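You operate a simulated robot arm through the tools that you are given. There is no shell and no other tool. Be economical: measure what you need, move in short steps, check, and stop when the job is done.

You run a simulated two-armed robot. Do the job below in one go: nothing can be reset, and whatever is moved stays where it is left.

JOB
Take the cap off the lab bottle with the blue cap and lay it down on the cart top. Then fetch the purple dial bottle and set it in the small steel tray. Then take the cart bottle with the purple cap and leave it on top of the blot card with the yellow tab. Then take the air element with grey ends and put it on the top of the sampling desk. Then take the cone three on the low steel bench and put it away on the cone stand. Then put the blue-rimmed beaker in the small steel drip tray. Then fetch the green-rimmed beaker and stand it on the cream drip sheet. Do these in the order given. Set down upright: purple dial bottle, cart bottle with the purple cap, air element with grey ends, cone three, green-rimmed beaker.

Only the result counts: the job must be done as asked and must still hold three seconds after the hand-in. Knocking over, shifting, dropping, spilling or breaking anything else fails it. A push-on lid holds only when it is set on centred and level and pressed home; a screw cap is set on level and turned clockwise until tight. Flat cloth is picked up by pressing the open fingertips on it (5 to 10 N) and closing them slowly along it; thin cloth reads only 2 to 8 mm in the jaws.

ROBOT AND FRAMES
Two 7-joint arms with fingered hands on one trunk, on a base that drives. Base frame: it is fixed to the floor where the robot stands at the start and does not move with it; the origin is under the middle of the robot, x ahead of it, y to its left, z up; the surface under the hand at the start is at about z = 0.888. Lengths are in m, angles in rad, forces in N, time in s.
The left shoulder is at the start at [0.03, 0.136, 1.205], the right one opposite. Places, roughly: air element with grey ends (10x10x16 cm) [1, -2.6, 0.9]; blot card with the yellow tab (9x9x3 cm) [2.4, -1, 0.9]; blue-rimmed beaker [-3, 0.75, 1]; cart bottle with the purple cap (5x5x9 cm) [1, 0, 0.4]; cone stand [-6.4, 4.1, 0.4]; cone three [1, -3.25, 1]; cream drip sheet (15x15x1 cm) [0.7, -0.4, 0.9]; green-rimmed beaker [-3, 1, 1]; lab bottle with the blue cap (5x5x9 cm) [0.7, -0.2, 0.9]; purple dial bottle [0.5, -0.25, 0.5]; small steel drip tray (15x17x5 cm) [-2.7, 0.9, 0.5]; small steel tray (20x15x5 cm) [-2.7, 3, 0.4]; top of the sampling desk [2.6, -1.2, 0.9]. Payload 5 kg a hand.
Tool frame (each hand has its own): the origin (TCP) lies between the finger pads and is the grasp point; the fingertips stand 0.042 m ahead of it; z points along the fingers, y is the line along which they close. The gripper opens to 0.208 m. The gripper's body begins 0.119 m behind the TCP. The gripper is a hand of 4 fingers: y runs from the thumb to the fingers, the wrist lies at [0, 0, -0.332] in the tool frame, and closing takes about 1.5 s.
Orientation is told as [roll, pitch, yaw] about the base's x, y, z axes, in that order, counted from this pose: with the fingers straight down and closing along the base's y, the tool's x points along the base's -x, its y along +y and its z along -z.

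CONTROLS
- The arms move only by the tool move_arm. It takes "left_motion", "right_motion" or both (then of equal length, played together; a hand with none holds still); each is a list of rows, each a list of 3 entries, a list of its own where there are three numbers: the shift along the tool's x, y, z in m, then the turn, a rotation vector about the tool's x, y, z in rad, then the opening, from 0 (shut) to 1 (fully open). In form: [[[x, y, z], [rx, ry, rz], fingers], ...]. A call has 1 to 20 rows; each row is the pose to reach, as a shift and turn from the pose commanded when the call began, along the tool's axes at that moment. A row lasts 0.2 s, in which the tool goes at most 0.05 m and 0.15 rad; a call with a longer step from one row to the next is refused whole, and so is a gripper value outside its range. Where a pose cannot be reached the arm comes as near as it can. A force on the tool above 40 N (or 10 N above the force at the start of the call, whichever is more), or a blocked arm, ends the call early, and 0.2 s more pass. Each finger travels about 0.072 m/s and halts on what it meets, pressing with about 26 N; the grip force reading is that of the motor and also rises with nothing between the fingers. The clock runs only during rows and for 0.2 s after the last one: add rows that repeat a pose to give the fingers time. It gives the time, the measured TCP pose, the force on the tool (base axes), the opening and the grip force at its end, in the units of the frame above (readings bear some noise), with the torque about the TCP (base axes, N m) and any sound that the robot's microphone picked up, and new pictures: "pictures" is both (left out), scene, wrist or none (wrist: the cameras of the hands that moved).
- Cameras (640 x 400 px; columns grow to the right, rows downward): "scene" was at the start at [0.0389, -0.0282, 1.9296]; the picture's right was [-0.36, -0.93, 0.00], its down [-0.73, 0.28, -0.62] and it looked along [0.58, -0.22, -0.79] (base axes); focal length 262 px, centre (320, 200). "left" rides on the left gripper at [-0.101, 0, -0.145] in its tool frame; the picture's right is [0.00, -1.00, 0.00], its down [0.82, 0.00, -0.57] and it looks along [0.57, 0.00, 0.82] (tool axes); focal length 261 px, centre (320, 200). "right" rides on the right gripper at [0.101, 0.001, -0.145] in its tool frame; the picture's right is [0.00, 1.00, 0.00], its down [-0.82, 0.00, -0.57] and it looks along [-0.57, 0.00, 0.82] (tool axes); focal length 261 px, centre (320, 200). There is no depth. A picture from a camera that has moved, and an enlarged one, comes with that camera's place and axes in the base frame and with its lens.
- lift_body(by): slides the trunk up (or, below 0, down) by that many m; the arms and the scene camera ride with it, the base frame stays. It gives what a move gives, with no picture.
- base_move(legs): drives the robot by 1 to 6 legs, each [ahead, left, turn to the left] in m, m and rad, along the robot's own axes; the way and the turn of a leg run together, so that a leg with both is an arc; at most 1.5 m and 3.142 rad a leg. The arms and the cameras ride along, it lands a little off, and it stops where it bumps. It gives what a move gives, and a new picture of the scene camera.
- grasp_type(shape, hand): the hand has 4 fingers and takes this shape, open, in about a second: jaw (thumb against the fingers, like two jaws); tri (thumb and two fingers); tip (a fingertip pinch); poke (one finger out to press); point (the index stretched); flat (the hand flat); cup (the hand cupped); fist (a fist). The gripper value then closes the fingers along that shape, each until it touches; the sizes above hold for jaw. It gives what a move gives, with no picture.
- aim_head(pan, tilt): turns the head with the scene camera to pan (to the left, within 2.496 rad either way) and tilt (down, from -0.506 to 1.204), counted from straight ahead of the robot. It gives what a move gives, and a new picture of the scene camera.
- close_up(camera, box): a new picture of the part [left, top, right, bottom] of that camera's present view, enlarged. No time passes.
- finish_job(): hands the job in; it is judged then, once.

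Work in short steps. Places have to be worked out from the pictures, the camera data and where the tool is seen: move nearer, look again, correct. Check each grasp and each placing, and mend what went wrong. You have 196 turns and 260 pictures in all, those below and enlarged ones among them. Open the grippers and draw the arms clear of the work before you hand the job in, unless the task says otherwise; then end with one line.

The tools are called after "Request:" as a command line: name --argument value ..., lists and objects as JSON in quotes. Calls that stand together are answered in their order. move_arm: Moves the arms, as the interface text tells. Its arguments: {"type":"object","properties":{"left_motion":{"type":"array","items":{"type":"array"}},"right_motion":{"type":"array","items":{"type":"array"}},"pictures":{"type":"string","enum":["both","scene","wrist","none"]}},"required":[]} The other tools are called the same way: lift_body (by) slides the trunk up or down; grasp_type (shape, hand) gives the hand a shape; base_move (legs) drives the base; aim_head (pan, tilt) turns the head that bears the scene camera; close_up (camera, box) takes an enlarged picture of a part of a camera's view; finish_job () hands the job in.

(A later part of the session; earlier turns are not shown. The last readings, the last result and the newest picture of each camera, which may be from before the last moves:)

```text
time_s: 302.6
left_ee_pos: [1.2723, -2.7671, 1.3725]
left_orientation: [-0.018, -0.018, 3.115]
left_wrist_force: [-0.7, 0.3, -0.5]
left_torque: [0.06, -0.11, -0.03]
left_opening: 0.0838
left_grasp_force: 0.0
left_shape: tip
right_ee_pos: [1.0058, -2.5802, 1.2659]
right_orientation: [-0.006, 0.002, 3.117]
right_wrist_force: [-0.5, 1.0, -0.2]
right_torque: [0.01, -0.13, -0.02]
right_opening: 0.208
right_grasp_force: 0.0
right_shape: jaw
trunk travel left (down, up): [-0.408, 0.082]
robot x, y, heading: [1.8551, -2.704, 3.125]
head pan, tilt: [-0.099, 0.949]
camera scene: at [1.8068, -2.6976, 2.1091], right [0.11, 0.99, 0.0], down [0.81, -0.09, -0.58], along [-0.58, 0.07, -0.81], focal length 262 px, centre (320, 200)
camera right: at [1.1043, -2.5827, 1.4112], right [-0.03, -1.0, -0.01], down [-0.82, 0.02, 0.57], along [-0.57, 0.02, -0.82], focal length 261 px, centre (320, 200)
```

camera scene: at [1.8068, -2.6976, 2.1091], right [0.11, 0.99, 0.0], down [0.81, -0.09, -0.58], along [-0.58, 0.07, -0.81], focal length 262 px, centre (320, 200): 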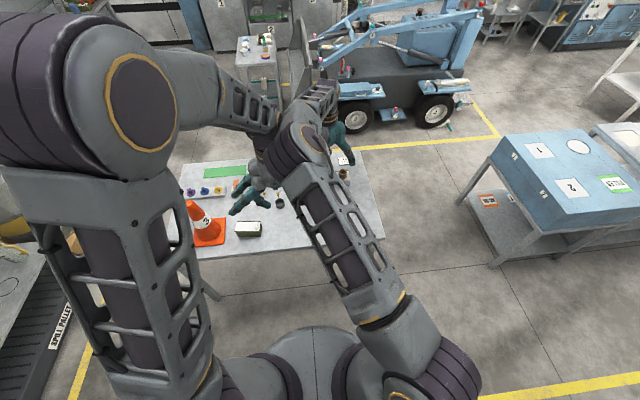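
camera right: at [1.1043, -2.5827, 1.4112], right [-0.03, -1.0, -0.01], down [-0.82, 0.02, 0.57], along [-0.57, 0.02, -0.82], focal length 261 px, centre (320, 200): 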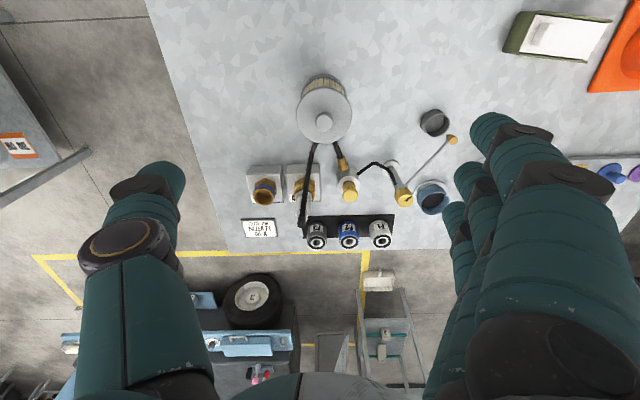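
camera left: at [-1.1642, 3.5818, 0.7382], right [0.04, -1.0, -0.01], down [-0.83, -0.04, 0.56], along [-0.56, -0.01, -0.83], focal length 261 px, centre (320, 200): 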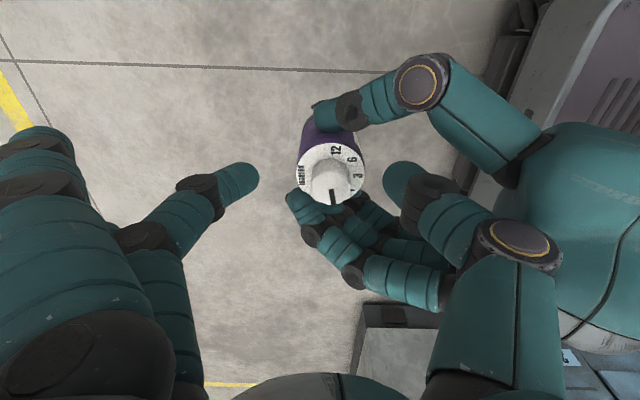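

The bench top is at z≈0.80, so the element spans about 0.80–0.96 and sits near (0.955, -2.58). Correct x and descend to just above it.

Request:
move_arm --right_motion '[[[-0.02, 0, 0.03], [0, 0, 0], 1], [[-0.04, 0, 0.07], [0, 0, 0], 1], [[-0.045, 0, 0.11], [0, 0, 0], 1], [[-0.045, 0, 0.15], [0, 0, 0], 1], [[-0.045, 0, 0.19], [0, 0, 0], 1], [[-0.045, 0, 0.21], [0, 0, 0], 1]]' --pictures "wrist"

```text
time_s: 303.6
left_ee_pos: [1.2747, -2.7724, 1.3713]
left_orientation: [-0.011, -0.01, 3.116]
left_wrist_force: [-0.7, -3.5, -2.9]
left_torque: [0.52, -0.1, -0.03]
left_opening: 0.0836
left_grasp_force: 0.1
left_shape: tip
right_ee_pos: [0.9567, -2.5756, 1.1221]
right_orientation: [-0.005, -0.003, 3.12]
right_wrist_force: [-1.5, -0.3, 0.6]
right_torque: [0.01, -0.16, 0.0]
right_opening: 0.208
right_grasp_force: 0.1
right_shape: jaw
trunk travel left (down, up): [-0.408, 0.082]
robot x, y, heading: [1.8534, -2.7028, 3.132]
head pan, tilt: [-0.099, 0.949]
stopped in row 5 (left hand): the force on the tool passed its limit at 45 N (the readings are from after the stop); the commanded pose is now the measured one
camera right: at [1.0564, -2.5781, 1.2667], right [-0.03, -1.0, 0.0], down [-0.82, 0.02, 0.57], along [-0.57, 0.02, -0.82], focal length 261 px, centre (320, 200)
```

right: 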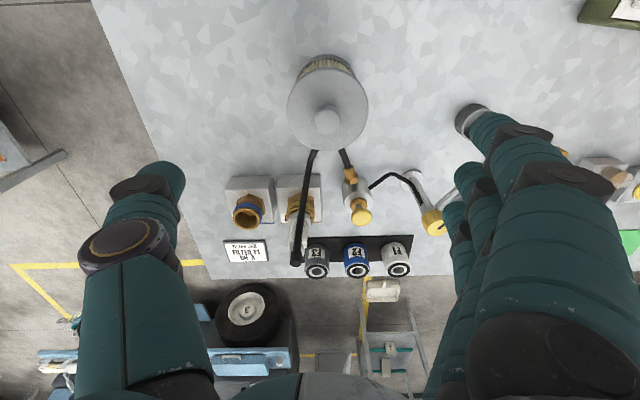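

The right forearm touched the left hand. Move the left arm away to the left, then continue.

Request:
move_arm --left_motion '[[[0.01, 0.03, -0.01], [0, 0, 0], 0.4], [[0.02, 0.07, -0.02], [0, 0, 0], 0.4], [[0.03, 0.11, -0.02], [0, 0, 0], 0.4], [[0.04, 0.15, -0.02], [0, 0, 0], 0.4], [[0.05, 0.19, -0.02], [0, 0, 0], 0.4], [[0.06, 0.23, -0.02], [0, 0, 0], 0.4], [[0.07, 0.27, -0.02], [0, 0, 0], 0.4], [[0.08, 0.3, -0.02], [0, 0, 0], 0.4]]' --pictures "none"

Request:
move_arm --right_motion '[[[0.01, 0.007, 0.03], [0, 0, 0], 1], [[0.01, 0.007, 0.07], [0, 0, 0], 1], [[0.01, 0.007, 0.11], [0, 0, 0], 1], [[0.01, 0.007, 0.15], [0, 0, 0], 1], [[0.01, 0.007, 0.19], [0, 0, 0], 1], [[0.01, 0.007, 0.23], [0, 0, 0], 1]]' --pictures "wrist"

```text
time_s: 305.4
left_ee_pos: [1.3508, -3.0735, 1.3906]
left_orientation: [-0.011, -0.01, 3.117]
left_wrist_force: [0.3, -0.5, 0.6]
left_torque: [0.04, 0.07, 0.01]
left_opening: 0.0834
left_grasp_force: 0.1
left_shape: tip
right_ee_pos: [0.9587, -2.5741, 1.1224]
right_orientation: [-0.004, -0.002, 3.117]
right_wrist_force: [-0.2, -1.1, -0.2]
right_torque: [0.06, -0.01, -0.02]
right_opening: 0.2081
right_grasp_force: 0.1
right_shape: jaw
trunk travel left (down, up): [-0.408, 0.082]
robot x, y, heading: [1.8516, -2.7044, 3.122]
head pan, tilt: [-0.099, 0.949]
```

```text
time_s: 306.8
left_ee_pos: [1.3487, -3.0703, 1.3904]
left_orientation: [-0.011, -0.011, 3.118]
left_wrist_force: [0.0, 1.2, -0.1]
left_torque: [-0.16, -0.08, 0.0]
left_opening: 0.0835
left_grasp_force: 0.0
left_shape: tip
right_ee_pos: [0.9677, -2.5831, 0.8925]
right_orientation: [-0.004, -0.003, 3.118]
right_wrist_force: [-0.8, -0.7, 2.3]
right_torque: [0.06, -0.22, -0.01]
right_opening: 0.208
right_grasp_force: 0.0
right_shape: jaw
trunk travel left (down, up): [-0.408, 0.082]
robot x, y, heading: [1.8538, -2.7016, 3.128]
head pan, tilt: [-0.099, 0.949]
camera right: at [1.0675, -2.585, 1.0361], right [-0.03, -1.0, 0.0], down [-0.82, 0.02, 0.57], along [-0.57, 0.02, -0.82], focal length 261 px, centre (320, 200)
```

right: 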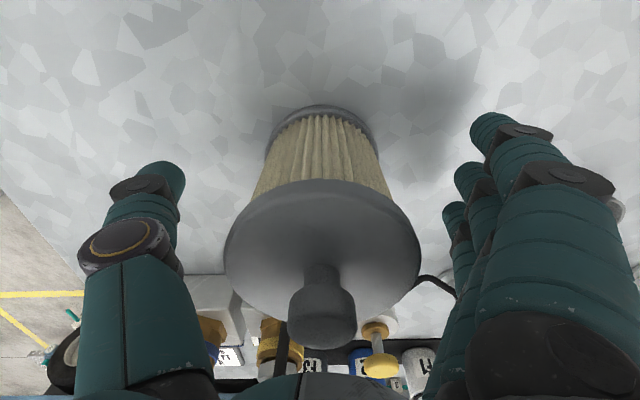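

Element sits between thumb and fingers, its axis ~2 cm nearer to me. Shift 2 cm and close.

Request:
move_arm --right_motion '[[[0.01, 0, 0], [0, 0, 0], 1], [[0.02, 0, 0], [0, 0, 0], 0.9], [[0.02, 0, 0], [0, 0, 0], 0.75], [[0.02, 0, 0], [0, 0, 0], 0.6], [[0.02, 0, 0], [0, 0, 0], 0.45], [[0.02, 0, 0], [0, 0, 0], 0.3], [[0.02, 0, 0], [0, 0, 0], 0.2], [[0.02, 0, 0], [0, 0, 0], 0.2]]' --pictures "wrist"

```text
time_s: 308.6
left_ee_pos: [1.3505, -3.0724, 1.3908]
left_orientation: [-0.01, -0.012, 3.117]
left_wrist_force: [0.2, 0.3, -0.3]
left_torque: [0.0, 0.0, 0.03]
left_opening: 0.0831
left_grasp_force: 0.0
left_shape: tip
right_ee_pos: [0.9883, -2.5837, 0.8913]
right_orientation: [-0.006, -0.005, 3.118]
right_wrist_force: [0.9, 0.0, 1.0]
right_torque: [0.04, -0.03, 0.02]
right_opening: 0.0733
right_grasp_force: 0.1
right_shape: jaw
trunk travel left (down, up): [-0.408, 0.082]
robot x, y, heading: [1.8556, -2.7072, 3.127]
head pan, tilt: [-0.099, 0.949]
camera right: at [1.0888, -2.5859, 1.0361], right [-0.03, -1.0, -0.01], down [-0.82, 0.02, 0.57], along [-0.57, 0.02, -0.82], focal length 261 px, centre (320, 200)
```

right: 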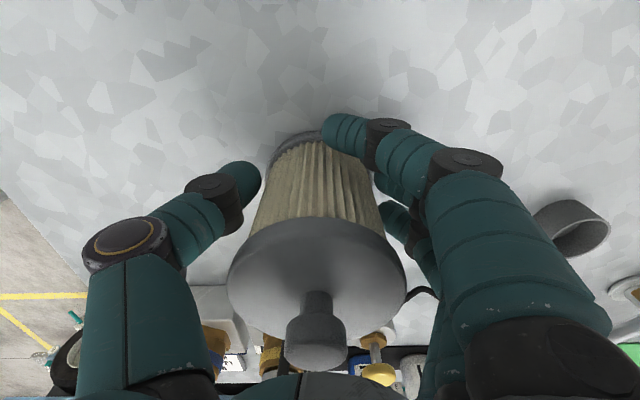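

Fingers are still closing; continue to close fully.

Request:
move_arm --right_motion '[[[0, 0, 0], [0, 0, 0], 0.1], [[0, 0, 0], [0, 0, 0], 0.0], [[0, 0, 0], [0, 0, 0], 0.0], [[0, 0, 0], [0, 0, 0], 0.0]]' --pictures "wrist"

```text
time_s: 309.6
left_ee_pos: [1.3497, -3.073, 1.39]
left_orientation: [-0.009, -0.013, 3.116]
left_wrist_force: [0.3, 0.0, -1.0]
left_torque: [0.0, -0.01, 0.0]
left_opening: 0.0831
left_grasp_force: 0.0
left_shape: tip
right_ee_pos: [0.9884, -2.5841, 0.8907]
right_orientation: [-0.005, -0.004, 3.12]
right_wrist_force: [0.5, 0.2, -0.1]
right_torque: [0.0, -0.04, -0.01]
right_opening: 0.0663
right_grasp_force: 26.2
right_shape: jaw
trunk travel left (down, up): [-0.408, 0.082]
robot x, y, heading: [1.8542, -2.7044, 3.131]
head pan, tilt: [-0.099, 0.949]
camera right: at [1.0888, -2.5858, 1.036], right [-0.03, -1.0, -0.01], down [-0.82, 0.02, 0.57], along [-0.57, 0.02, -0.82], focal length 261 px, centre (320, 200)
```

right: 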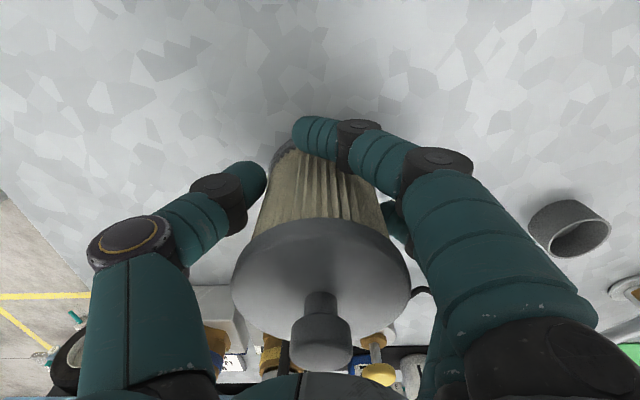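

Gripped. Lift 15 cm and check it comes along.

Request:
move_arm --right_motion '[[[0, 0, -0.02], [0, 0, 0], 0], [[0, 0, -0.05], [0, 0, 0], 0], [[0, 0, -0.09], [0, 0, 0], 0], [[0, 0, -0.13], [0, 0, 0], 0], [[0, 0, -0.17], [0, 0, 0], 0], [[0, 0, -0.21], [0, 0, 0], 0], [[0, 0, -0.25], [0, 0, 0], 0]]' --pictures "wrist"

```text
time_s: 311.2
left_ee_pos: [1.3507, -3.0727, 1.3903]
left_orientation: [-0.014, -0.012, 3.118]
left_wrist_force: [0.3, -0.3, 0.3]
left_torque: [0.03, 0.12, 0.01]
left_opening: 0.0835
left_grasp_force: 0.1
left_shape: tip
right_ee_pos: [0.9901, -2.5839, 1.1402]
right_orientation: [-0.005, -0.005, 3.119]
right_wrist_force: [0.3, 0.5, -3.7]
right_torque: [-0.02, 0.09, 0.01]
right_opening: 0.0663
right_grasp_force: 26.2
right_shape: jaw
trunk travel left (down, up): [-0.408, 0.082]
robot x, y, heading: [1.8528, -2.7035, 3.131]
head pan, tilt: [-0.099, 0.949]
camera right: at [1.0895, -2.5859, 1.2845], right [-0.03, -1.0, -0.01], down [-0.82, 0.02, 0.57], along [-0.57, 0.02, -0.82], focal length 261 px, centre (320, 200)
```

right: 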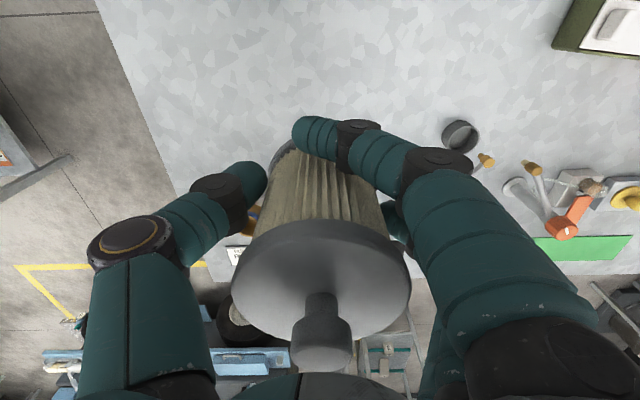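

Element held. Raise and tuck it closer, then drive back up to the sampling desk (facing +y first).

Request:
move_arm --right_motion '[[[0.02, -0.01, -0.03], [0, 0, 0], 0], [[0.05, -0.02, -0.06], [0, 0, 0], 0], [[0.09, -0.03, -0.09], [0, 0, 0], 0], [[0.13, -0.04, -0.11], [0, 0, 0], 0], [[0.17, -0.05, -0.11], [0, 0, 0], 0], [[0.21, -0.06, -0.11], [0, 0, 0], 0]]' --pictures "none"

Request:
lift_body --by 0.07

Request:
base_move --legs '[[0, 0, -1.56], [1.15, 0.22, 0], [0, 0, -1.571]]'

Request:
aim_head --pan -0.25 --tilt 0.95

```text
refused: row 3 steps farther than a row can; nothing moved
```

```text
time_s: 312.3
left_ee_pos: [1.3494, -3.0727, 1.4598]
left_orientation: [-0.012, -0.012, 3.117]
left_wrist_force: [0.4, -1.1, -0.7]
left_torque: [-0.01, -0.02, -0.01]
left_opening: 0.0836
left_grasp_force: 0.1
left_shape: tip
right_ee_pos: [0.9878, -2.5823, 1.2085]
right_orientation: [-0.005, -0.003, 3.117]
right_wrist_force: [1.4, 0.1, -1.9]
right_torque: [0.01, -0.03, 0.01]
right_opening: 0.0662
right_grasp_force: 26.4
right_shape: jaw
trunk travel left (down, up): [-0.478, 0.012]
robot x, y, heading: [1.8533, -2.7074, 3.127]
head pan, tilt: [-0.099, 0.949]
```

```text
time_s: 326.2
left_ee_pos: [2.2041, -1.1784, 1.4602]
left_orientation: [-0.01, -0.01, -0.054]
left_wrist_force: [0.3, -0.6, -0.2]
left_torque: [0.09, 0.08, -0.04]
left_opening: 0.0834
left_grasp_force: 0.0
left_shape: tip
right_ee_pos: [2.5508, -1.6601, 1.2106]
right_orientation: [0.013, 0.003, -0.036]
right_wrist_force: [-9.7, 16.6, 5.9]
right_torque: [0.5, 0.16, 0.58]
right_opening: 0.0627
right_grasp_force: 25.7
right_shape: jaw
trunk travel left (down, up): [-0.478, 0.012]
robot x, y, heading: [1.6902, -1.5356, -0.039]
head pan, tilt: [-0.099, 0.949]
stopped in leg 3: the force on the tool passed its limit at 42 N (the readings are from after the stop); the commanded pose is now the measured one
camera scene: at [1.7298, -1.5417, 2.1793], right [-0.14, -0.99, 0.0], down [-0.81, 0.11, -0.58], along [0.58, -0.08, -0.81], focal length 262 px, centre (320, 200)
```

scene: 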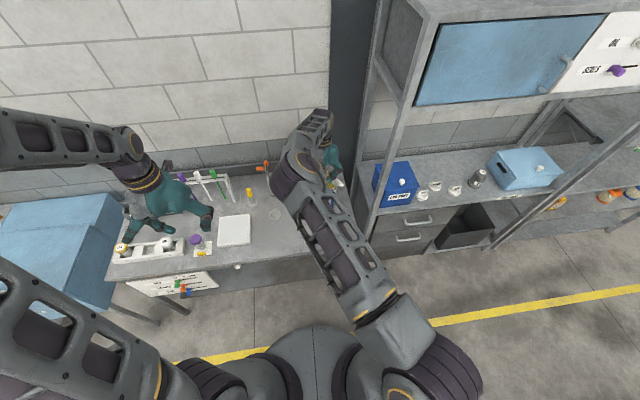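

```text
time_s: 326.9
left_ee_pos: [2.2029, -1.1788, 1.4603]
left_orientation: [-0.014, -0.012, -0.053]
left_wrist_force: [-0.4, 0.3, 0.0]
left_torque: [-0.02, -0.01, -0.01]
left_opening: 0.0836
left_grasp_force: 0.0
left_shape: tip
right_ee_pos: [2.5502, -1.6623, 1.2108]
right_orientation: [0.01, -0.002, -0.041]
right_wrist_force: [-9.1, 23.0, 3.2]
right_torque: [1.01, 0.13, 0.99]
right_opening: 0.0625
right_grasp_force: 25.7
right_shape: jaw
trunk travel left (down, up): [-0.478, 0.012]
robot x, y, heading: [1.6919, -1.532, -0.046]
head pan, tilt: [-0.25, 0.949]
camera scene: at [1.726, -1.5509, 2.1794], right [-0.29, -0.96, 0.0], down [-0.78, 0.23, -0.58], along [0.56, -0.17, -0.81], focal length 262 px, centre (320, 200)
```

scene: 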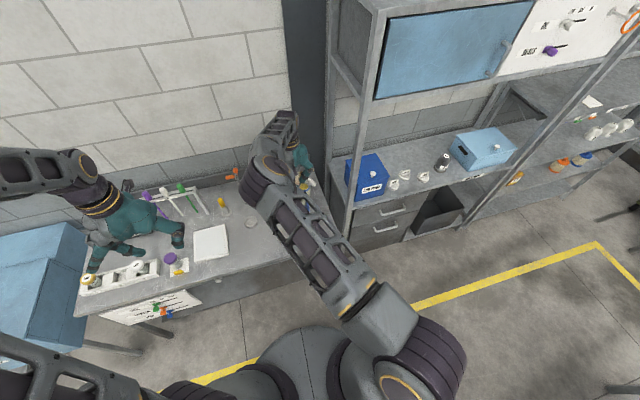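

The hand stopped against something near the shelf post (force toward +y). Look through the wrist camera before moving away.

Request:
close_up --camera "right" --box '[0, 0, 640, 400]'

Request:
close_up --camera "scene" --box '[200, 90, 400, 250]'

```text
1.00 times, centred on (320, 200) of right (not enlarged: the box is as wide or as high as the picture)
camera zoom: at [2.448, -1.659, 1.3562], right [0.04, 1.0, 0.01], down [0.82, -0.04, 0.57], along [0.57, -0.02, -0.82], focal length 261 px, centre (320, 200)
```

zoom: 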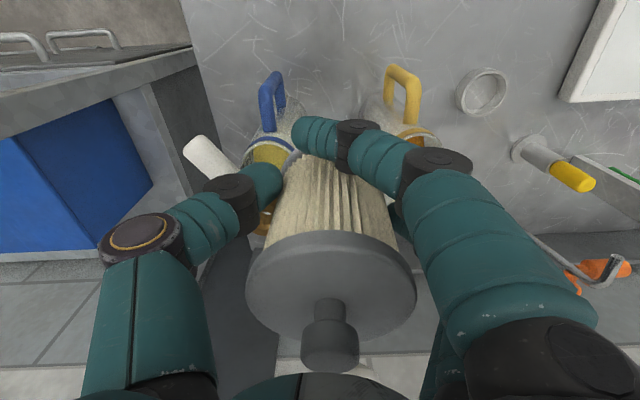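

```text
2.50 times, centred on (300, 170) of scene
camera zoom: at [1.726, -1.5509, 2.1794], right [-0.29, -0.96, 0.0], down [-0.78, 0.23, -0.58], along [0.56, -0.17, -0.81], focal length 656 px, centre (370, 275)
```

zoom: 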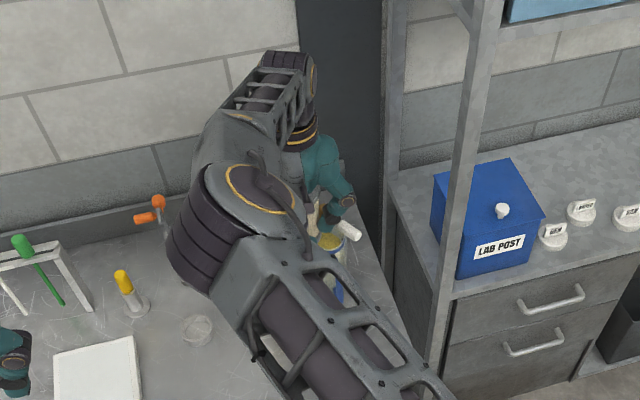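

The thumb side touches a white-topped item standing in the jug. Back off in the reverse direction (+y) and upward, gently.

Request:
move_arm --right_motion '[[[0, 0.015, 0], [0, 0, 0], 0], [[0, 0.035, 0], [0, 0, 0], 0], [[0, 0.055, -0.02], [0, 0, 0], 0], [[0, 0.06, -0.06], [0, 0, 0], 0], [[0, 0.06, -0.1], [0, 0, 0], 0]]' --pictures "wrist"

```text
time_s: 328.1
left_ee_pos: [2.2041, -1.1791, 1.4608]
left_orientation: [-0.011, -0.012, -0.052]
left_wrist_force: [-0.6, 0.6, -0.1]
left_torque: [-0.01, -0.08, 0.01]
left_opening: 0.0834
left_grasp_force: 0.0
left_shape: tip
right_ee_pos: [2.5503, -1.6069, 1.3137]
right_orientation: [0.009, 0.001, -0.041]
right_wrist_force: [-0.5, -0.3, -2.3]
right_torque: [-0.05, -0.02, -0.03]
right_opening: 0.062
right_grasp_force: 25.9
right_shape: jaw
trunk travel left (down, up): [-0.478, 0.012]
robot x, y, heading: [1.6916, -1.5342, -0.046]
head pan, tilt: [-0.25, 0.949]
camera right: at [2.4472, -1.6029, 1.4574], right [0.05, 1.0, 0.01], down [0.82, -0.04, 0.57], along [0.57, -0.02, -0.82], focal length 261 px, centre (320, 200)
```

right: 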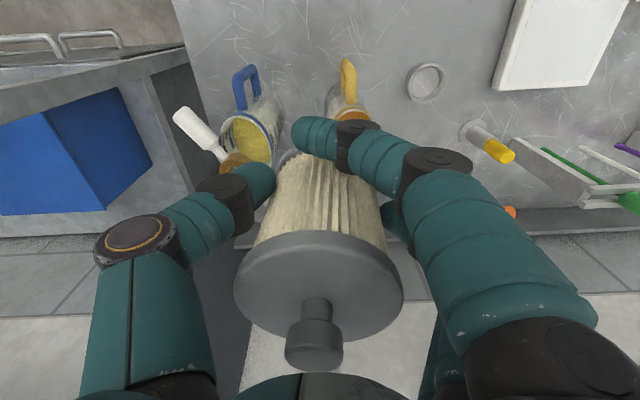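

Released. Pull the hand back toward me and inspect the jugs.

Request:
move_arm --right_motion '[[[0.04, 0, 0], [0, 0, 0], 0], [[0.08, 0.01, 0], [0, 0, 0], 0], [[0.12, 0.02, 0], [0, 0, 0], 0], [[0.16, 0.03, 0], [0, 0, 0], 0], [[0.2, 0.04, 0], [0, 0, 0], 0]]' --pictures "none"

Request:
aim_head --pan -0.1 --tilt 0.75

Request:
close_up --camera "scene" --box '[200, 110, 460, 290]'

```text
time_s: 329.3
left_ee_pos: [2.2031, -1.1788, 1.4602]
left_orientation: [-0.011, -0.014, -0.052]
left_wrist_force: [-1.1, 0.4, 0.1]
left_torque: [-0.05, -0.09, 0.0]
left_opening: 0.0835
left_grasp_force: 0.1
left_shape: tip
right_ee_pos: [2.3547, -1.5596, 1.3114]
right_orientation: [0.009, -0.001, -0.042]
right_wrist_force: [-0.5, 0.5, -2.0]
right_torque: [-0.04, -0.06, 0.0]
right_opening: 0.0621
right_grasp_force: 25.7
right_shape: jaw
trunk travel left (down, up): [-0.478, 0.012]
robot x, y, heading: [1.6884, -1.5314, -0.043]
head pan, tilt: [-0.25, 0.949]
```

```text
time_s: 330.0
left_ee_pos: [2.2053, -1.1805, 1.4592]
left_orientation: [-0.009, -0.013, -0.053]
left_wrist_force: [0.0, 0.6, 0.2]
left_torque: [-0.01, 0.06, -0.06]
left_opening: 0.0838
left_grasp_force: 0.2
left_shape: tip
right_ee_pos: [2.3584, -1.5592, 1.3095]
right_orientation: [0.01, 0.002, -0.041]
right_wrist_force: [-0.5, 0.0, -1.5]
right_torque: [0.01, 0.12, 0.02]
right_opening: 0.0618
right_grasp_force: 25.7
right_shape: jaw
trunk travel left (down, up): [-0.478, 0.012]
robot x, y, heading: [1.6905, -1.5313, -0.047]
head pan, tilt: [-0.099, 0.75]
camera scene: at [1.7416, -1.5452, 2.1947], right [-0.14, -0.99, 0.0], down [-0.68, 0.1, -0.73], along [0.72, -0.1, -0.68], focal length 262 px, centre (320, 200)
```

scene: 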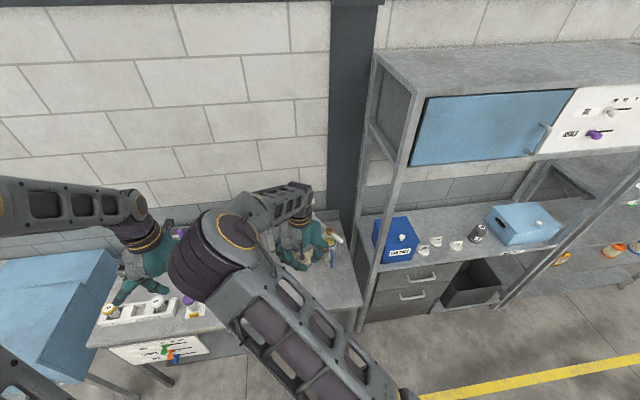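

```text
2.22 times, centred on (330, 200) of scene
camera zoom: at [1.7416, -1.5452, 2.1947], right [-0.14, -0.99, 0.0], down [-0.68, 0.1, -0.73], along [0.72, -0.1, -0.68], focal length 583 px, centre (298, 200)
```

zoom: 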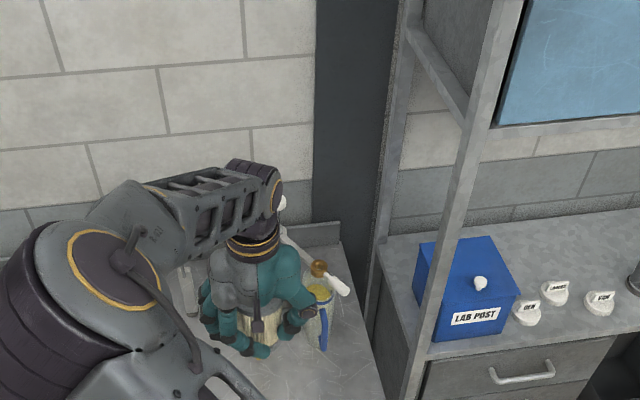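

A brown-tipped, white-handled tool formerly in the yellow jug now leans over the blue jug – I must mend that. First set down the element: shift the base left and check the free desk area.

Request:
base_move --legs '[[0, 0.2, 0.045]]'

Request:
close_up --camera "right" --box '[0, 0, 640, 400]'

Request:
close_up --camera "scene" --box '[260, 170, 420, 290]'

```text
time_s: 331.6
left_ee_pos: [2.1945, -0.9619, 1.4591]
left_orientation: [-0.01, -0.013, -0.01]
left_wrist_force: [-0.3, 0.5, -0.5]
left_torque: [0.03, -0.01, -0.03]
left_opening: 0.0834
left_grasp_force: 0.0
left_shape: tip
right_ee_pos: [2.362, -1.3362, 1.3094]
right_orientation: [0.009, -0.001, 0.002]
right_wrist_force: [-0.2, -0.9, -2.4]
right_torque: [0.03, 0.07, -0.02]
right_opening: 0.062
right_grasp_force: 26.0
right_shape: jaw
trunk travel left (down, up): [-0.478, 0.012]
robot x, y, heading: [1.6912, -1.3369, 0.001]
head pan, tilt: [-0.099, 0.75]
camera scene: at [1.745, -1.3473, 2.1948], right [-0.1, -1.0, 0.0], down [-0.68, 0.07, -0.73], along [0.73, -0.07, -0.68], focal length 262 px, centre (320, 200)
```

scene: 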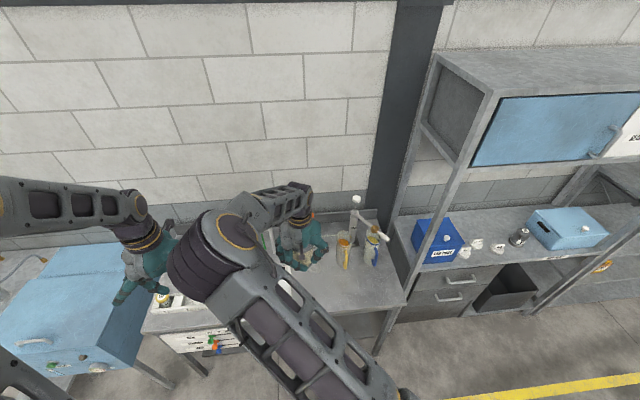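

```text
1.00 times, centred on (320, 200) of right (not enlarged: the box is as wide or as high as the picture)
camera zoom: at [2.2589, -1.336, 1.455], right [0.0, 1.0, 0.01], down [0.82, -0.01, 0.57], along [0.57, 0.01, -0.82], focal length 261 px, centre (320, 200)
```

zoom: 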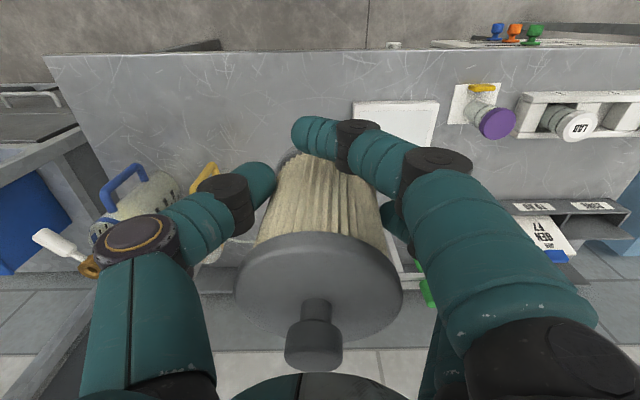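

```text
3.33 times, centred on (340, 230) of scene
camera zoom: at [1.745, -1.3473, 2.1948], right [-0.1, -1.0, 0.0], down [-0.68, 0.07, -0.73], along [0.73, -0.07, -0.68], focal length 875 px, centre (253, 100)
```

zoom: 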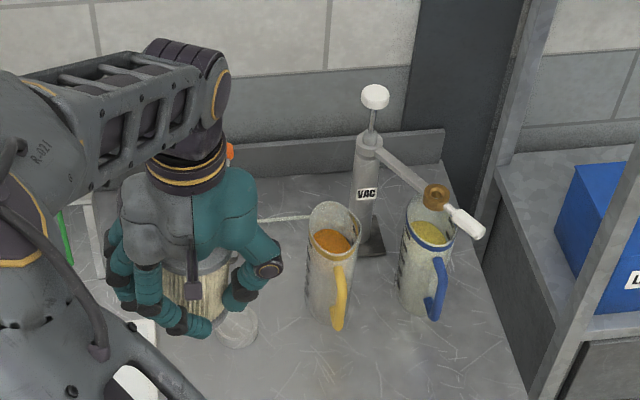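

It is a hand pump "VAC" whose swing arm I pushed round; I'll swing it back afterwards. First place the element at a clear spot (2.43, -1.42): move over and descend.

Request:
move_arm --right_motion '[[[-0.03, -0.035, 0], [0, 0, 0], 0], [[-0.06, -0.07, 0.01], [0, 0, 0], 0], [[-0.068, -0.084, 0.05], [0, 0, 0], 0], [[-0.068, -0.084, 0.095], [0, 0, 0], 0], [[-0.068, -0.084, 0.14], [0, 0, 0], 0], [[-0.068, -0.084, 0.185], [0, 0, 0], 0], [[-0.068, -0.084, 0.23], [0, 0, 0], 0], [[-0.068, -0.084, 0.265], [0, 0, 0], 0], [[-0.068, -0.084, 0.295], [0, 0, 0], 0]]' --pictures "both"

```text
time_s: 333.6
left_ee_pos: [2.194, -0.9617, 1.4604]
left_orientation: [-0.01, -0.01, -0.01]
left_wrist_force: [1.2, -0.1, 0.0]
left_torque: [-0.01, 0.04, -0.04]
left_opening: 0.0838
left_grasp_force: 0.1
left_shape: tip
right_ee_pos: [2.4327, -1.4168, 1.0163]
right_orientation: [0.01, 0.0, 0.004]
right_wrist_force: [1.2, 0.1, -0.4]
right_torque: [-0.02, 0.19, -0.01]
right_opening: 0.0617
right_grasp_force: 25.4
right_shape: jaw
trunk travel left (down, up): [-0.478, 0.012]
robot x, y, heading: [1.6927, -1.3345, -0.001]
head pan, tilt: [-0.099, 0.75]
camera scene: at [1.746, -1.3461, 2.1947], right [-0.1, -1.0, 0.0], down [-0.68, 0.07, -0.73], along [0.73, -0.07, -0.68], focal length 262 px, centre (320, 200)
camera right: at [2.3302, -1.4173, 1.1608], right [0.0, 1.0, 0.01], down [0.82, -0.01, 0.57], along [0.57, 0.01, -0.82], focal length 261 px, centre (320, 200)
```

scene: 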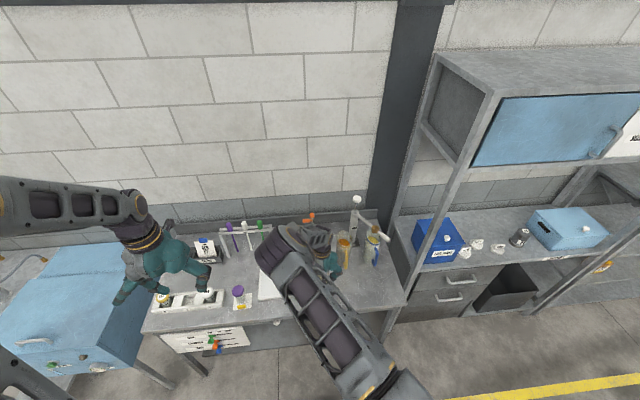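
right: 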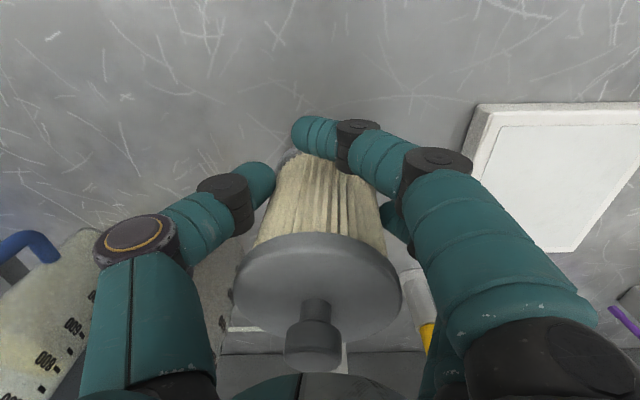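

Clear surface below. Lower slowly to contact.

Request:
move_arm --right_motion '[[[0, 0, 0.008], [0, 0, 0], 0], [[0, 0, 0.016], [0, 0, 0], 0], [[0, 0, 0.022], [0, 0, 0], 0], [[0, 0, 0.027], [0, 0, 0], 0], [[0, 0, 0.031], [0, 0, 0], 0], [[0, 0, 0.035], [0, 0, 0], 0], [[0, 0, 0.039], [0, 0, 0], 0]]' --pictures "none"

```text
time_s: 335.2
left_ee_pos: [2.1932, -0.9615, 1.4598]
left_orientation: [-0.011, -0.011, -0.011]
left_wrist_force: [-0.4, -0.1, 1.6]
left_torque: [-0.03, -0.02, 0.01]
left_opening: 0.0834
left_grasp_force: 0.1
left_shape: tip
right_ee_pos: [2.4316, -1.4155, 0.9758]
right_orientation: [0.007, -0.001, 0.002]
right_wrist_force: [-1.6, -0.3, 3.9]
right_torque: [-0.28, -0.07, -0.08]
right_opening: 0.0622
right_grasp_force: 26.2
right_shape: jaw
trunk travel left (down, up): [-0.478, 0.012]
robot x, y, heading: [1.6964, -1.3349, 0.003]
head pan, tilt: [-0.099, 0.75]
```

Request:
move_arm --right_motion '[[[0, 0, 0.002], [0, 0, 0], 0], [[0, 0, 0.003], [0, 0, 0], 0], [[0, 0, 0.002], [0, 0, 0], 0.2], [[0, 0, 0.002], [0, 0, 0], 0.4], [[0, 0, 0.002], [0, 0, 0], 0.55], [[0, 0, 0.002], [0, 0, 0], 0.65], [[0, 0, 0.002], [0, 0, 0], 0.7], [[0, 0, 0.002], [0, 0, 0], 0.7]]' --pictures "wrist"

```text
time_s: 337.0
left_ee_pos: [2.1938, -0.9625, 1.4597]
left_orientation: [-0.01, -0.013, -0.008]
left_wrist_force: [-0.3, 0.4, -0.3]
left_torque: [0.03, -0.01, 0.01]
left_opening: 0.0834
left_grasp_force: 0.0
left_shape: tip
right_ee_pos: [2.4292, -1.4158, 0.9736]
right_orientation: [0.011, 0.0, 0.001]
right_wrist_force: [-0.3, 0.7, -0.5]
right_torque: [0.01, 0.01, 0.03]
right_opening: 0.145
right_grasp_force: 0.0
right_shape: jaw
trunk travel left (down, up): [-0.478, 0.012]
robot x, y, heading: [1.6943, -1.3385, 0.002]
head pan, tilt: [-0.099, 0.75]
camera right: at [2.3275, -1.4159, 1.1183], right [0.0, 1.0, 0.01], down [0.82, -0.01, 0.57], along [0.57, 0.01, -0.82], focal length 261 px, centre (320, 200)
```

right: 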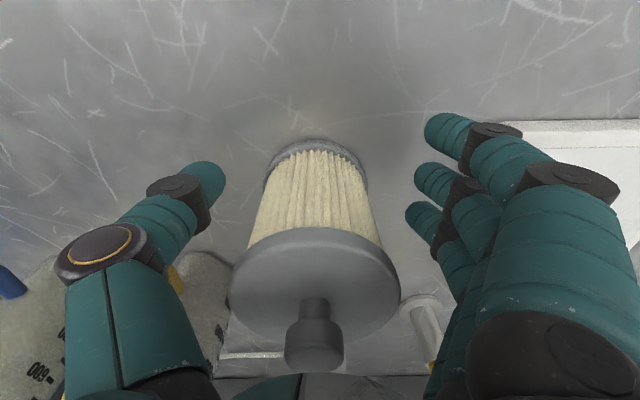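

Released and standing. Rise straight up and view the desk again.

Request:
move_arm --right_motion '[[[0, 0, -0.03], [0, 0, 0], 0.75], [[0, 0, -0.07], [0, 0, 0], 0.75], [[0, 0, -0.11], [0, 0, 0], 0.75], [[0, 0, -0.15], [0, 0, 0], 0.75], [[0, 0, -0.19], [0, 0, 0], 0.75], [[0, 0, -0.23], [0, 0, 0], 0.75], [[0, 0, -0.27], [0, 0, 0], 0.75], [[0.05, 0, -0.27], [0, 0, 0], 0.75], [[0.1, 0, -0.27], [0, 0, 0], 0.75]]' --pictures "wrist"

Request:
close_up --camera "scene" --box '[260, 170, 420, 290]'

```text
time_s: 339.0
left_ee_pos: [2.1913, -0.962, 1.4616]
left_orientation: [-0.011, -0.014, -0.009]
left_wrist_force: [-1.0, -1.0, 0.7]
left_torque: [0.02, -0.09, 0.04]
left_opening: 0.0837
left_grasp_force: 0.1
left_shape: tip
right_ee_pos: [2.3278, -1.4173, 1.2451]
right_orientation: [0.013, -0.001, 0.002]
right_wrist_force: [-0.7, -0.2, 0.3]
right_torque: [0.07, -0.15, 0.01]
right_opening: 0.1553
right_grasp_force: 0.1
right_shape: jaw
trunk travel left (down, up): [-0.478, 0.012]
robot x, y, heading: [1.6961, -1.3382, 0.002]
head pan, tilt: [-0.099, 0.75]
camera right: at [2.2259, -1.4187, 1.3894], right [0.0, 1.0, 0.01], down [0.82, -0.01, 0.57], along [0.57, 0.01, -0.82], focal length 261 px, centre (320, 200)
```

right: 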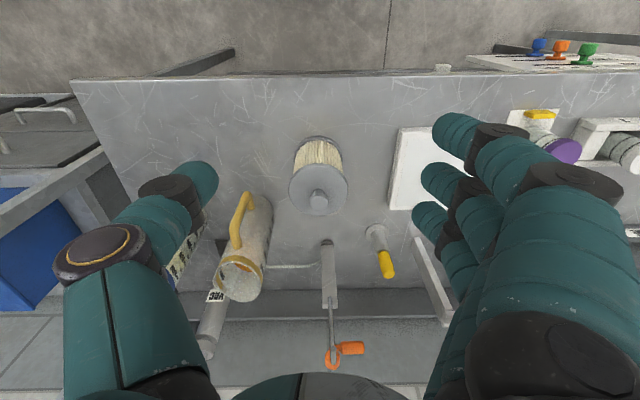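

```text
3.33 times, centred on (340, 230) of scene
camera zoom: at [1.742, -1.3466, 2.1949], right [-0.1, -1.0, 0.0], down [-0.68, 0.07, -0.73], along [0.73, -0.07, -0.68], focal length 875 px, centre (253, 100)
```

zoom: 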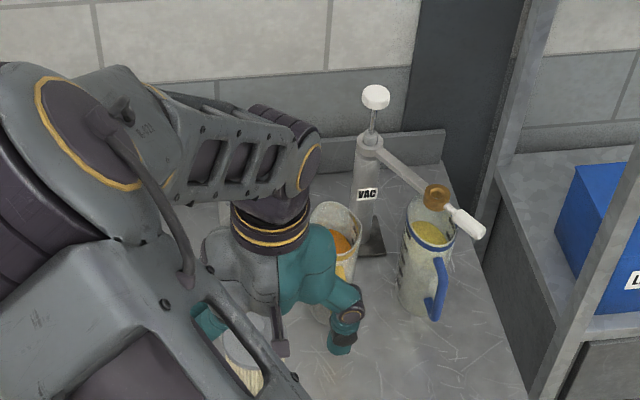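

Element stands upright on the desk. Now swing the VAC pump's arm back: shift the base right, set a pinch on the right hand, and align over the white handle.

Request:
base_move --legs '[[0.06, -0.24, 0]]'

Request:
grasp_type --shape "tip" --hand "right"

Request:
move_arm --right_motion '[[[0, -0.01, -0.03], [0, 0, -0.13], 0.6], [[-0.01, -0.02, -0.05], [0, 0, -0.26], 0.5], [[-0.03, -0.03, -0.05], [0, 0, -0.39], 0.4], [[-0.05, -0.05, -0.05], [0, 0, -0.52], 0.35], [[-0.075, -0.07, -0.05], [0, 0, -0.543], 0.35]]' --pictures "wrist"

```text
time_s: 340.8
left_ee_pos: [2.2569, -1.2029, 1.4603]
left_orientation: [-0.011, -0.011, -0.018]
left_wrist_force: [0.3, -0.6, -0.6]
left_torque: [0.01, 0.02, 0.0]
left_opening: 0.0835
left_grasp_force: 0.0
left_shape: tip
right_ee_pos: [2.3897, -1.6592, 1.243]
right_orientation: [0.012, 0.0, -0.007]
right_wrist_force: [0.0, 0.0, -0.2]
right_torque: [-0.02, 0.0, -0.01]
right_opening: 0.1558
right_grasp_force: 0.0
right_shape: jaw
trunk travel left (down, up): [-0.478, 0.012]
robot x, y, heading: [1.7552, -1.5724, -0.008]
head pan, tilt: [-0.099, 0.75]
camera scene: at [1.805, -1.5816, 2.1948], right [-0.11, -0.99, 0.0], down [-0.68, 0.07, -0.73], along [0.73, -0.08, -0.68], focal length 262 px, centre (320, 200)
```

scene: 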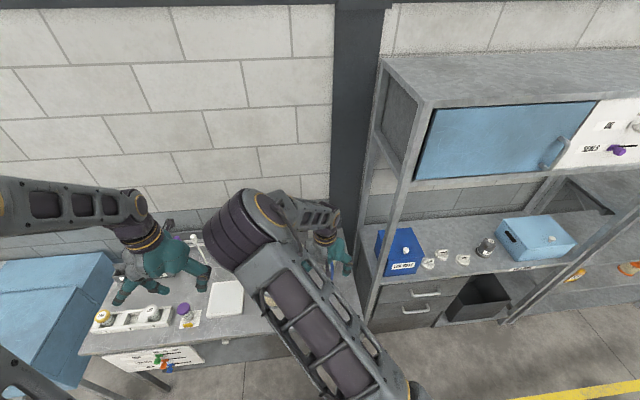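

```text
time_s: 341.7
left_ee_pos: [2.2563, -1.2016, 1.4602]
left_orientation: [-0.011, -0.012, -0.02]
left_wrist_force: [1.2, -0.6, -0.4]
left_torque: [-0.05, -0.03, -0.01]
left_opening: 0.0835
left_grasp_force: 0.1
left_shape: tip
right_ee_pos: [2.3904, -1.6597, 1.2433]
right_orientation: [0.008, 0.002, -0.007]
right_wrist_force: [-1.2, -0.5, 1.0]
right_torque: [-0.05, 0.02, -0.02]
right_opening: 0.2081
right_grasp_force: 0.0
right_shape: tip
trunk travel left (down, up): [-0.478, 0.012]
robot x, y, heading: [1.754, -1.5706, -0.005]
head pan, tilt: [-0.099, 0.75]
```

```text
time_s: 342.9
left_ee_pos: [2.2583, -1.2028, 1.4596]
left_orientation: [-0.009, -0.009, -0.02]
left_wrist_force: [0.6, -0.8, -0.8]
left_torque: [0.04, 0.11, -0.02]
left_opening: 0.0833
left_grasp_force: 0.0
left_shape: tip
right_ee_pos: [2.4673, -1.7304, 1.2904]
right_orientation: [0.009, -0.006, 0.539]
right_wrist_force: [-0.3, 0.4, 0.1]
right_torque: [-0.03, 0.11, 0.02]
right_opening: 0.0734
right_grasp_force: 0.0
right_shape: tip
trunk travel left (down, up): [-0.478, 0.012]
robot x, y, heading: [1.7578, -1.5734, -0.008]
head pan, tilt: [-0.099, 0.75]
camera right: at [2.3794, -1.782, 1.4355], right [-0.51, 0.86, 0.01], down [0.71, 0.41, 0.58], along [0.49, 0.3, -0.82], focal length 261 px, centre (320, 200)
```

right: 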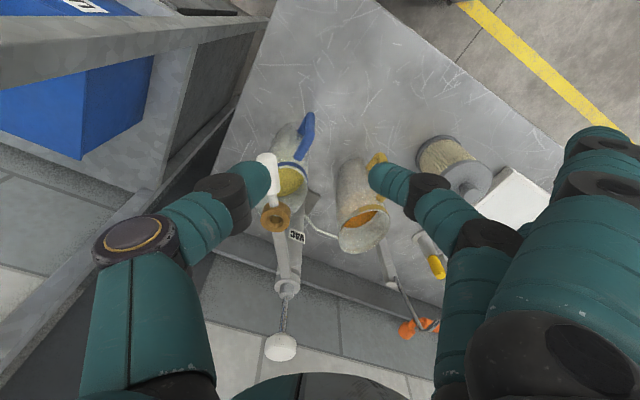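

I can see the handle: end at (2.544, -1.765), nut at (2.63, -1.71). Move over its middle and descend with the pinch straddling it, then close.

Request:
move_arm --right_motion '[[[-0.03, -0.027, 0], [0, 0, 0], 0.35], [[-0.06, -0.055, 0], [0, 0, 0], 0.35], [[-0.079, -0.073, 0.02], [0, 0, 0], 0.35], [[-0.079, -0.073, 0.06], [0, 0, 0], 0.35], [[-0.079, -0.073, 0.1], [0, 0, 0], 0.35], [[-0.079, -0.073, 0.125], [0, 0, 0], 0.35], [[-0.079, -0.073, 0.143], [0, 0, 0], 0.35]]' --pictures "wrist"

```text
time_s: 344.5
left_ee_pos: [2.2579, -1.2024, 1.4588]
left_orientation: [-0.01, -0.011, -0.021]
left_wrist_force: [0.2, -0.5, -0.2]
left_torque: [0.0, 0.04, -0.01]
left_opening: 0.0835
left_grasp_force: 0.0
left_shape: tip
right_ee_pos: [2.5718, -1.7545, 1.1494]
right_orientation: [0.011, -0.006, 0.535]
right_wrist_force: [0.8, -0.9, 0.0]
right_torque: [0.0, 0.06, -0.01]
right_opening: 0.0732
right_grasp_force: 0.1
right_shape: tip
trunk travel left (down, up): [-0.478, 0.012]
robot x, y, heading: [1.7546, -1.5734, -0.005]
head pan, tilt: [-0.099, 0.75]
camera right: at [2.4833, -1.8048, 1.2936], right [-0.51, 0.86, 0.01], down [0.71, 0.41, 0.58], along [0.49, 0.3, -0.82], focal length 261 px, centre (320, 200)
```

right: 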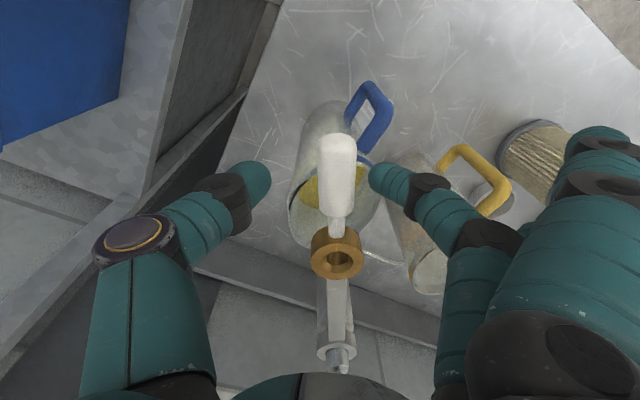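

Straddled. Nudge 1 cm and close on the handle.

Request:
move_arm --right_motion '[[[0, 0.01, 0], [0, 0, 0], 0.3], [[0, 0.01, 0], [0, 0, 0], 0.2], [[0, 0.01, 0], [0, 0, 0], 0.1], [[0, 0.01, 0], [0, 0, 0], 0.0], [[0, 0.01, 0], [0, 0, 0], 0.0]]' --pictures "wrist"

```text
time_s: 345.7
left_ee_pos: [2.2571, -1.2019, 1.4598]
left_orientation: [-0.01, -0.012, -0.02]
left_wrist_force: [-0.4, 1.1, 0.1]
left_torque: [0.03, 0.01, 0.01]
left_opening: 0.0835
left_grasp_force: 0.1
left_shape: tip
right_ee_pos: [2.5663, -1.7459, 1.1502]
right_orientation: [0.007, -0.005, 0.535]
right_wrist_force: [0.5, -0.7, -1.4]
right_torque: [-0.02, -0.04, 0.03]
right_opening: 0.0002
right_grasp_force: 25.8
right_shape: tip
trunk travel left (down, up): [-0.478, 0.012]
robot x, y, heading: [1.7543, -1.5726, -0.008]
head pan, tilt: [-0.099, 0.75]
camera right: at [2.4777, -1.797, 1.2936], right [-0.51, 0.86, 0.01], down [0.71, 0.41, 0.58], along [0.49, 0.3, -0.82], focal length 261 px, centre (320, 200)
```

right: 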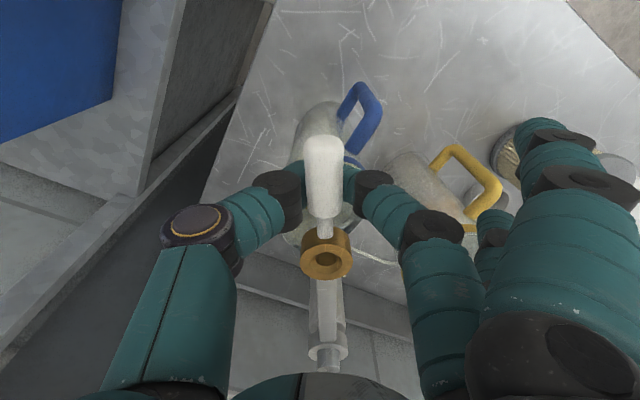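

The tips closed below the handle, so it is higher. Open, raise 2.5 cm, close again.

Request:
move_arm --right_motion '[[[0, 0, 0], [0, 0, 0], 0.2], [[0, 0, 0], [0, 0, 0], 0.35], [[0, 0, 0], [0, 0, 0], 0.35], [[0, 0, -0.03], [0, 0, 0], 0.35], [[0, 0, -0.03], [0, 0, 0], 0.2], [[0, 0, -0.03], [0, 0, 0], 0.1], [[0, 0, -0.03], [0, 0, 0], 0.0], [[0, 0, -0.03], [0, 0, 0], 0.0]]' --pictures "wrist"

```text
time_s: 347.5
left_ee_pos: [2.2574, -1.2024, 1.4604]
left_orientation: [-0.009, -0.013, -0.019]
left_wrist_force: [-0.3, 0.5, 0.0]
left_torque: [-0.01, 0.0, 0.0]
left_opening: 0.0834
left_grasp_force: 0.1
left_shape: tip
right_ee_pos: [2.5667, -1.7442, 1.1798]
right_orientation: [0.009, -0.005, 0.536]
right_wrist_force: [0.5, 1.8, -5.5]
right_torque: [0.02, -0.04, 0.04]
right_opening: 0.0183
right_grasp_force: 25.9
right_shape: tip
trunk travel left (down, up): [-0.478, 0.012]
robot x, y, heading: [1.7527, -1.5711, -0.009]
head pan, tilt: [-0.099, 0.75]
camera right: at [2.4781, -1.797, 1.324], right [-0.51, 0.86, 0.01], down [0.71, 0.41, 0.58], along [0.49, 0.3, -0.82], focal length 261 px, centre (320, 200)
```

right: 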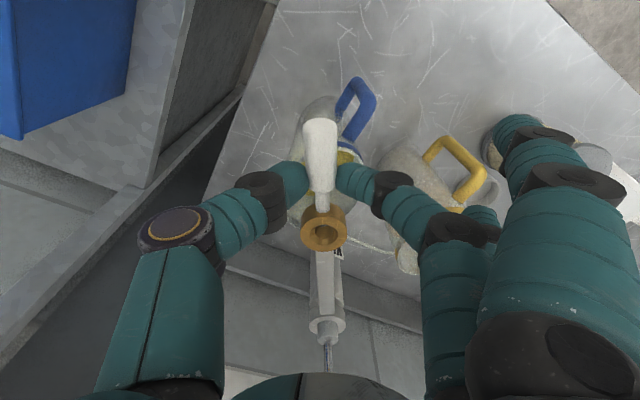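

The handle is now gripped. Swing it back along its arc (about 60° clockwise) around the column.

Request:
move_arm --right_motion '[[[-0.0014, 0.0245, 0], [0, 0, 0.1174], 0], [[-0.0057, 0.0486, 0], [0, 0, 0.2349], 0], [[-0.0128, 0.0721, 0], [0, 0, 0.3523], 0], [[-0.0226, 0.0946, 0], [0, 0, 0.4698], 0], [[-0.035, 0.1158, 0], [0, 0, 0.5872], 0], [[-0.0498, 0.1354, 0], [0, 0, 0.7047], 0], [[-0.0667, 0.1531, 0], [0, 0, 0.8221], 0], [[-0.0857, 0.1687, 0], [0, 0, 0.9396], 0], [[-0.1063, 0.182, 0], [0, 0, 1.057], 0]]' --pictures "wrist"

```text
time_s: 349.5
left_ee_pos: [2.2573, -1.2009, 1.4597]
left_orientation: [-0.012, -0.011, -0.019]
left_wrist_force: [0.3, -0.1, 0.4]
left_torque: [-0.01, 0.03, -0.01]
left_opening: 0.0834
left_grasp_force: 0.1
left_shape: tip
right_ee_pos: [2.5642, -1.5345, 1.1837]
right_orientation: [0.008, 0.006, -0.523]
right_wrist_force: [-6.4, 1.3, -11.4]
right_torque: [0.04, 0.25, -0.06]
right_opening: 0.0157
right_grasp_force: 25.7
right_shape: tip
trunk travel left (down, up): [-0.478, 0.012]
robot x, y, heading: [1.7527, -1.5737, -0.011]
head pan, tilt: [-0.099, 0.75]
camera right: at [2.4762, -1.4842, 1.3292], right [0.5, 0.86, 0.01], down [0.71, -0.42, 0.57], along [0.49, -0.28, -0.82], focal length 261 px, centre (320, 200)
```

right: 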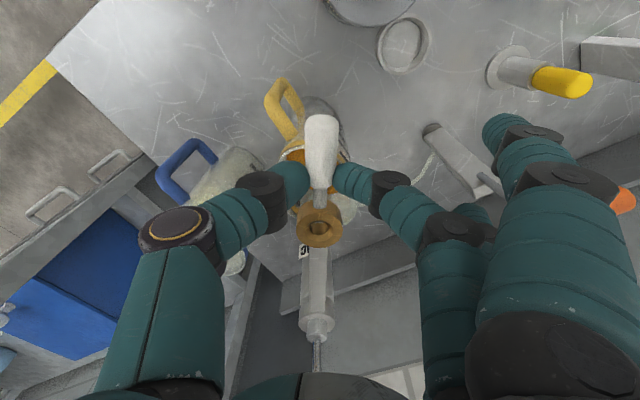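

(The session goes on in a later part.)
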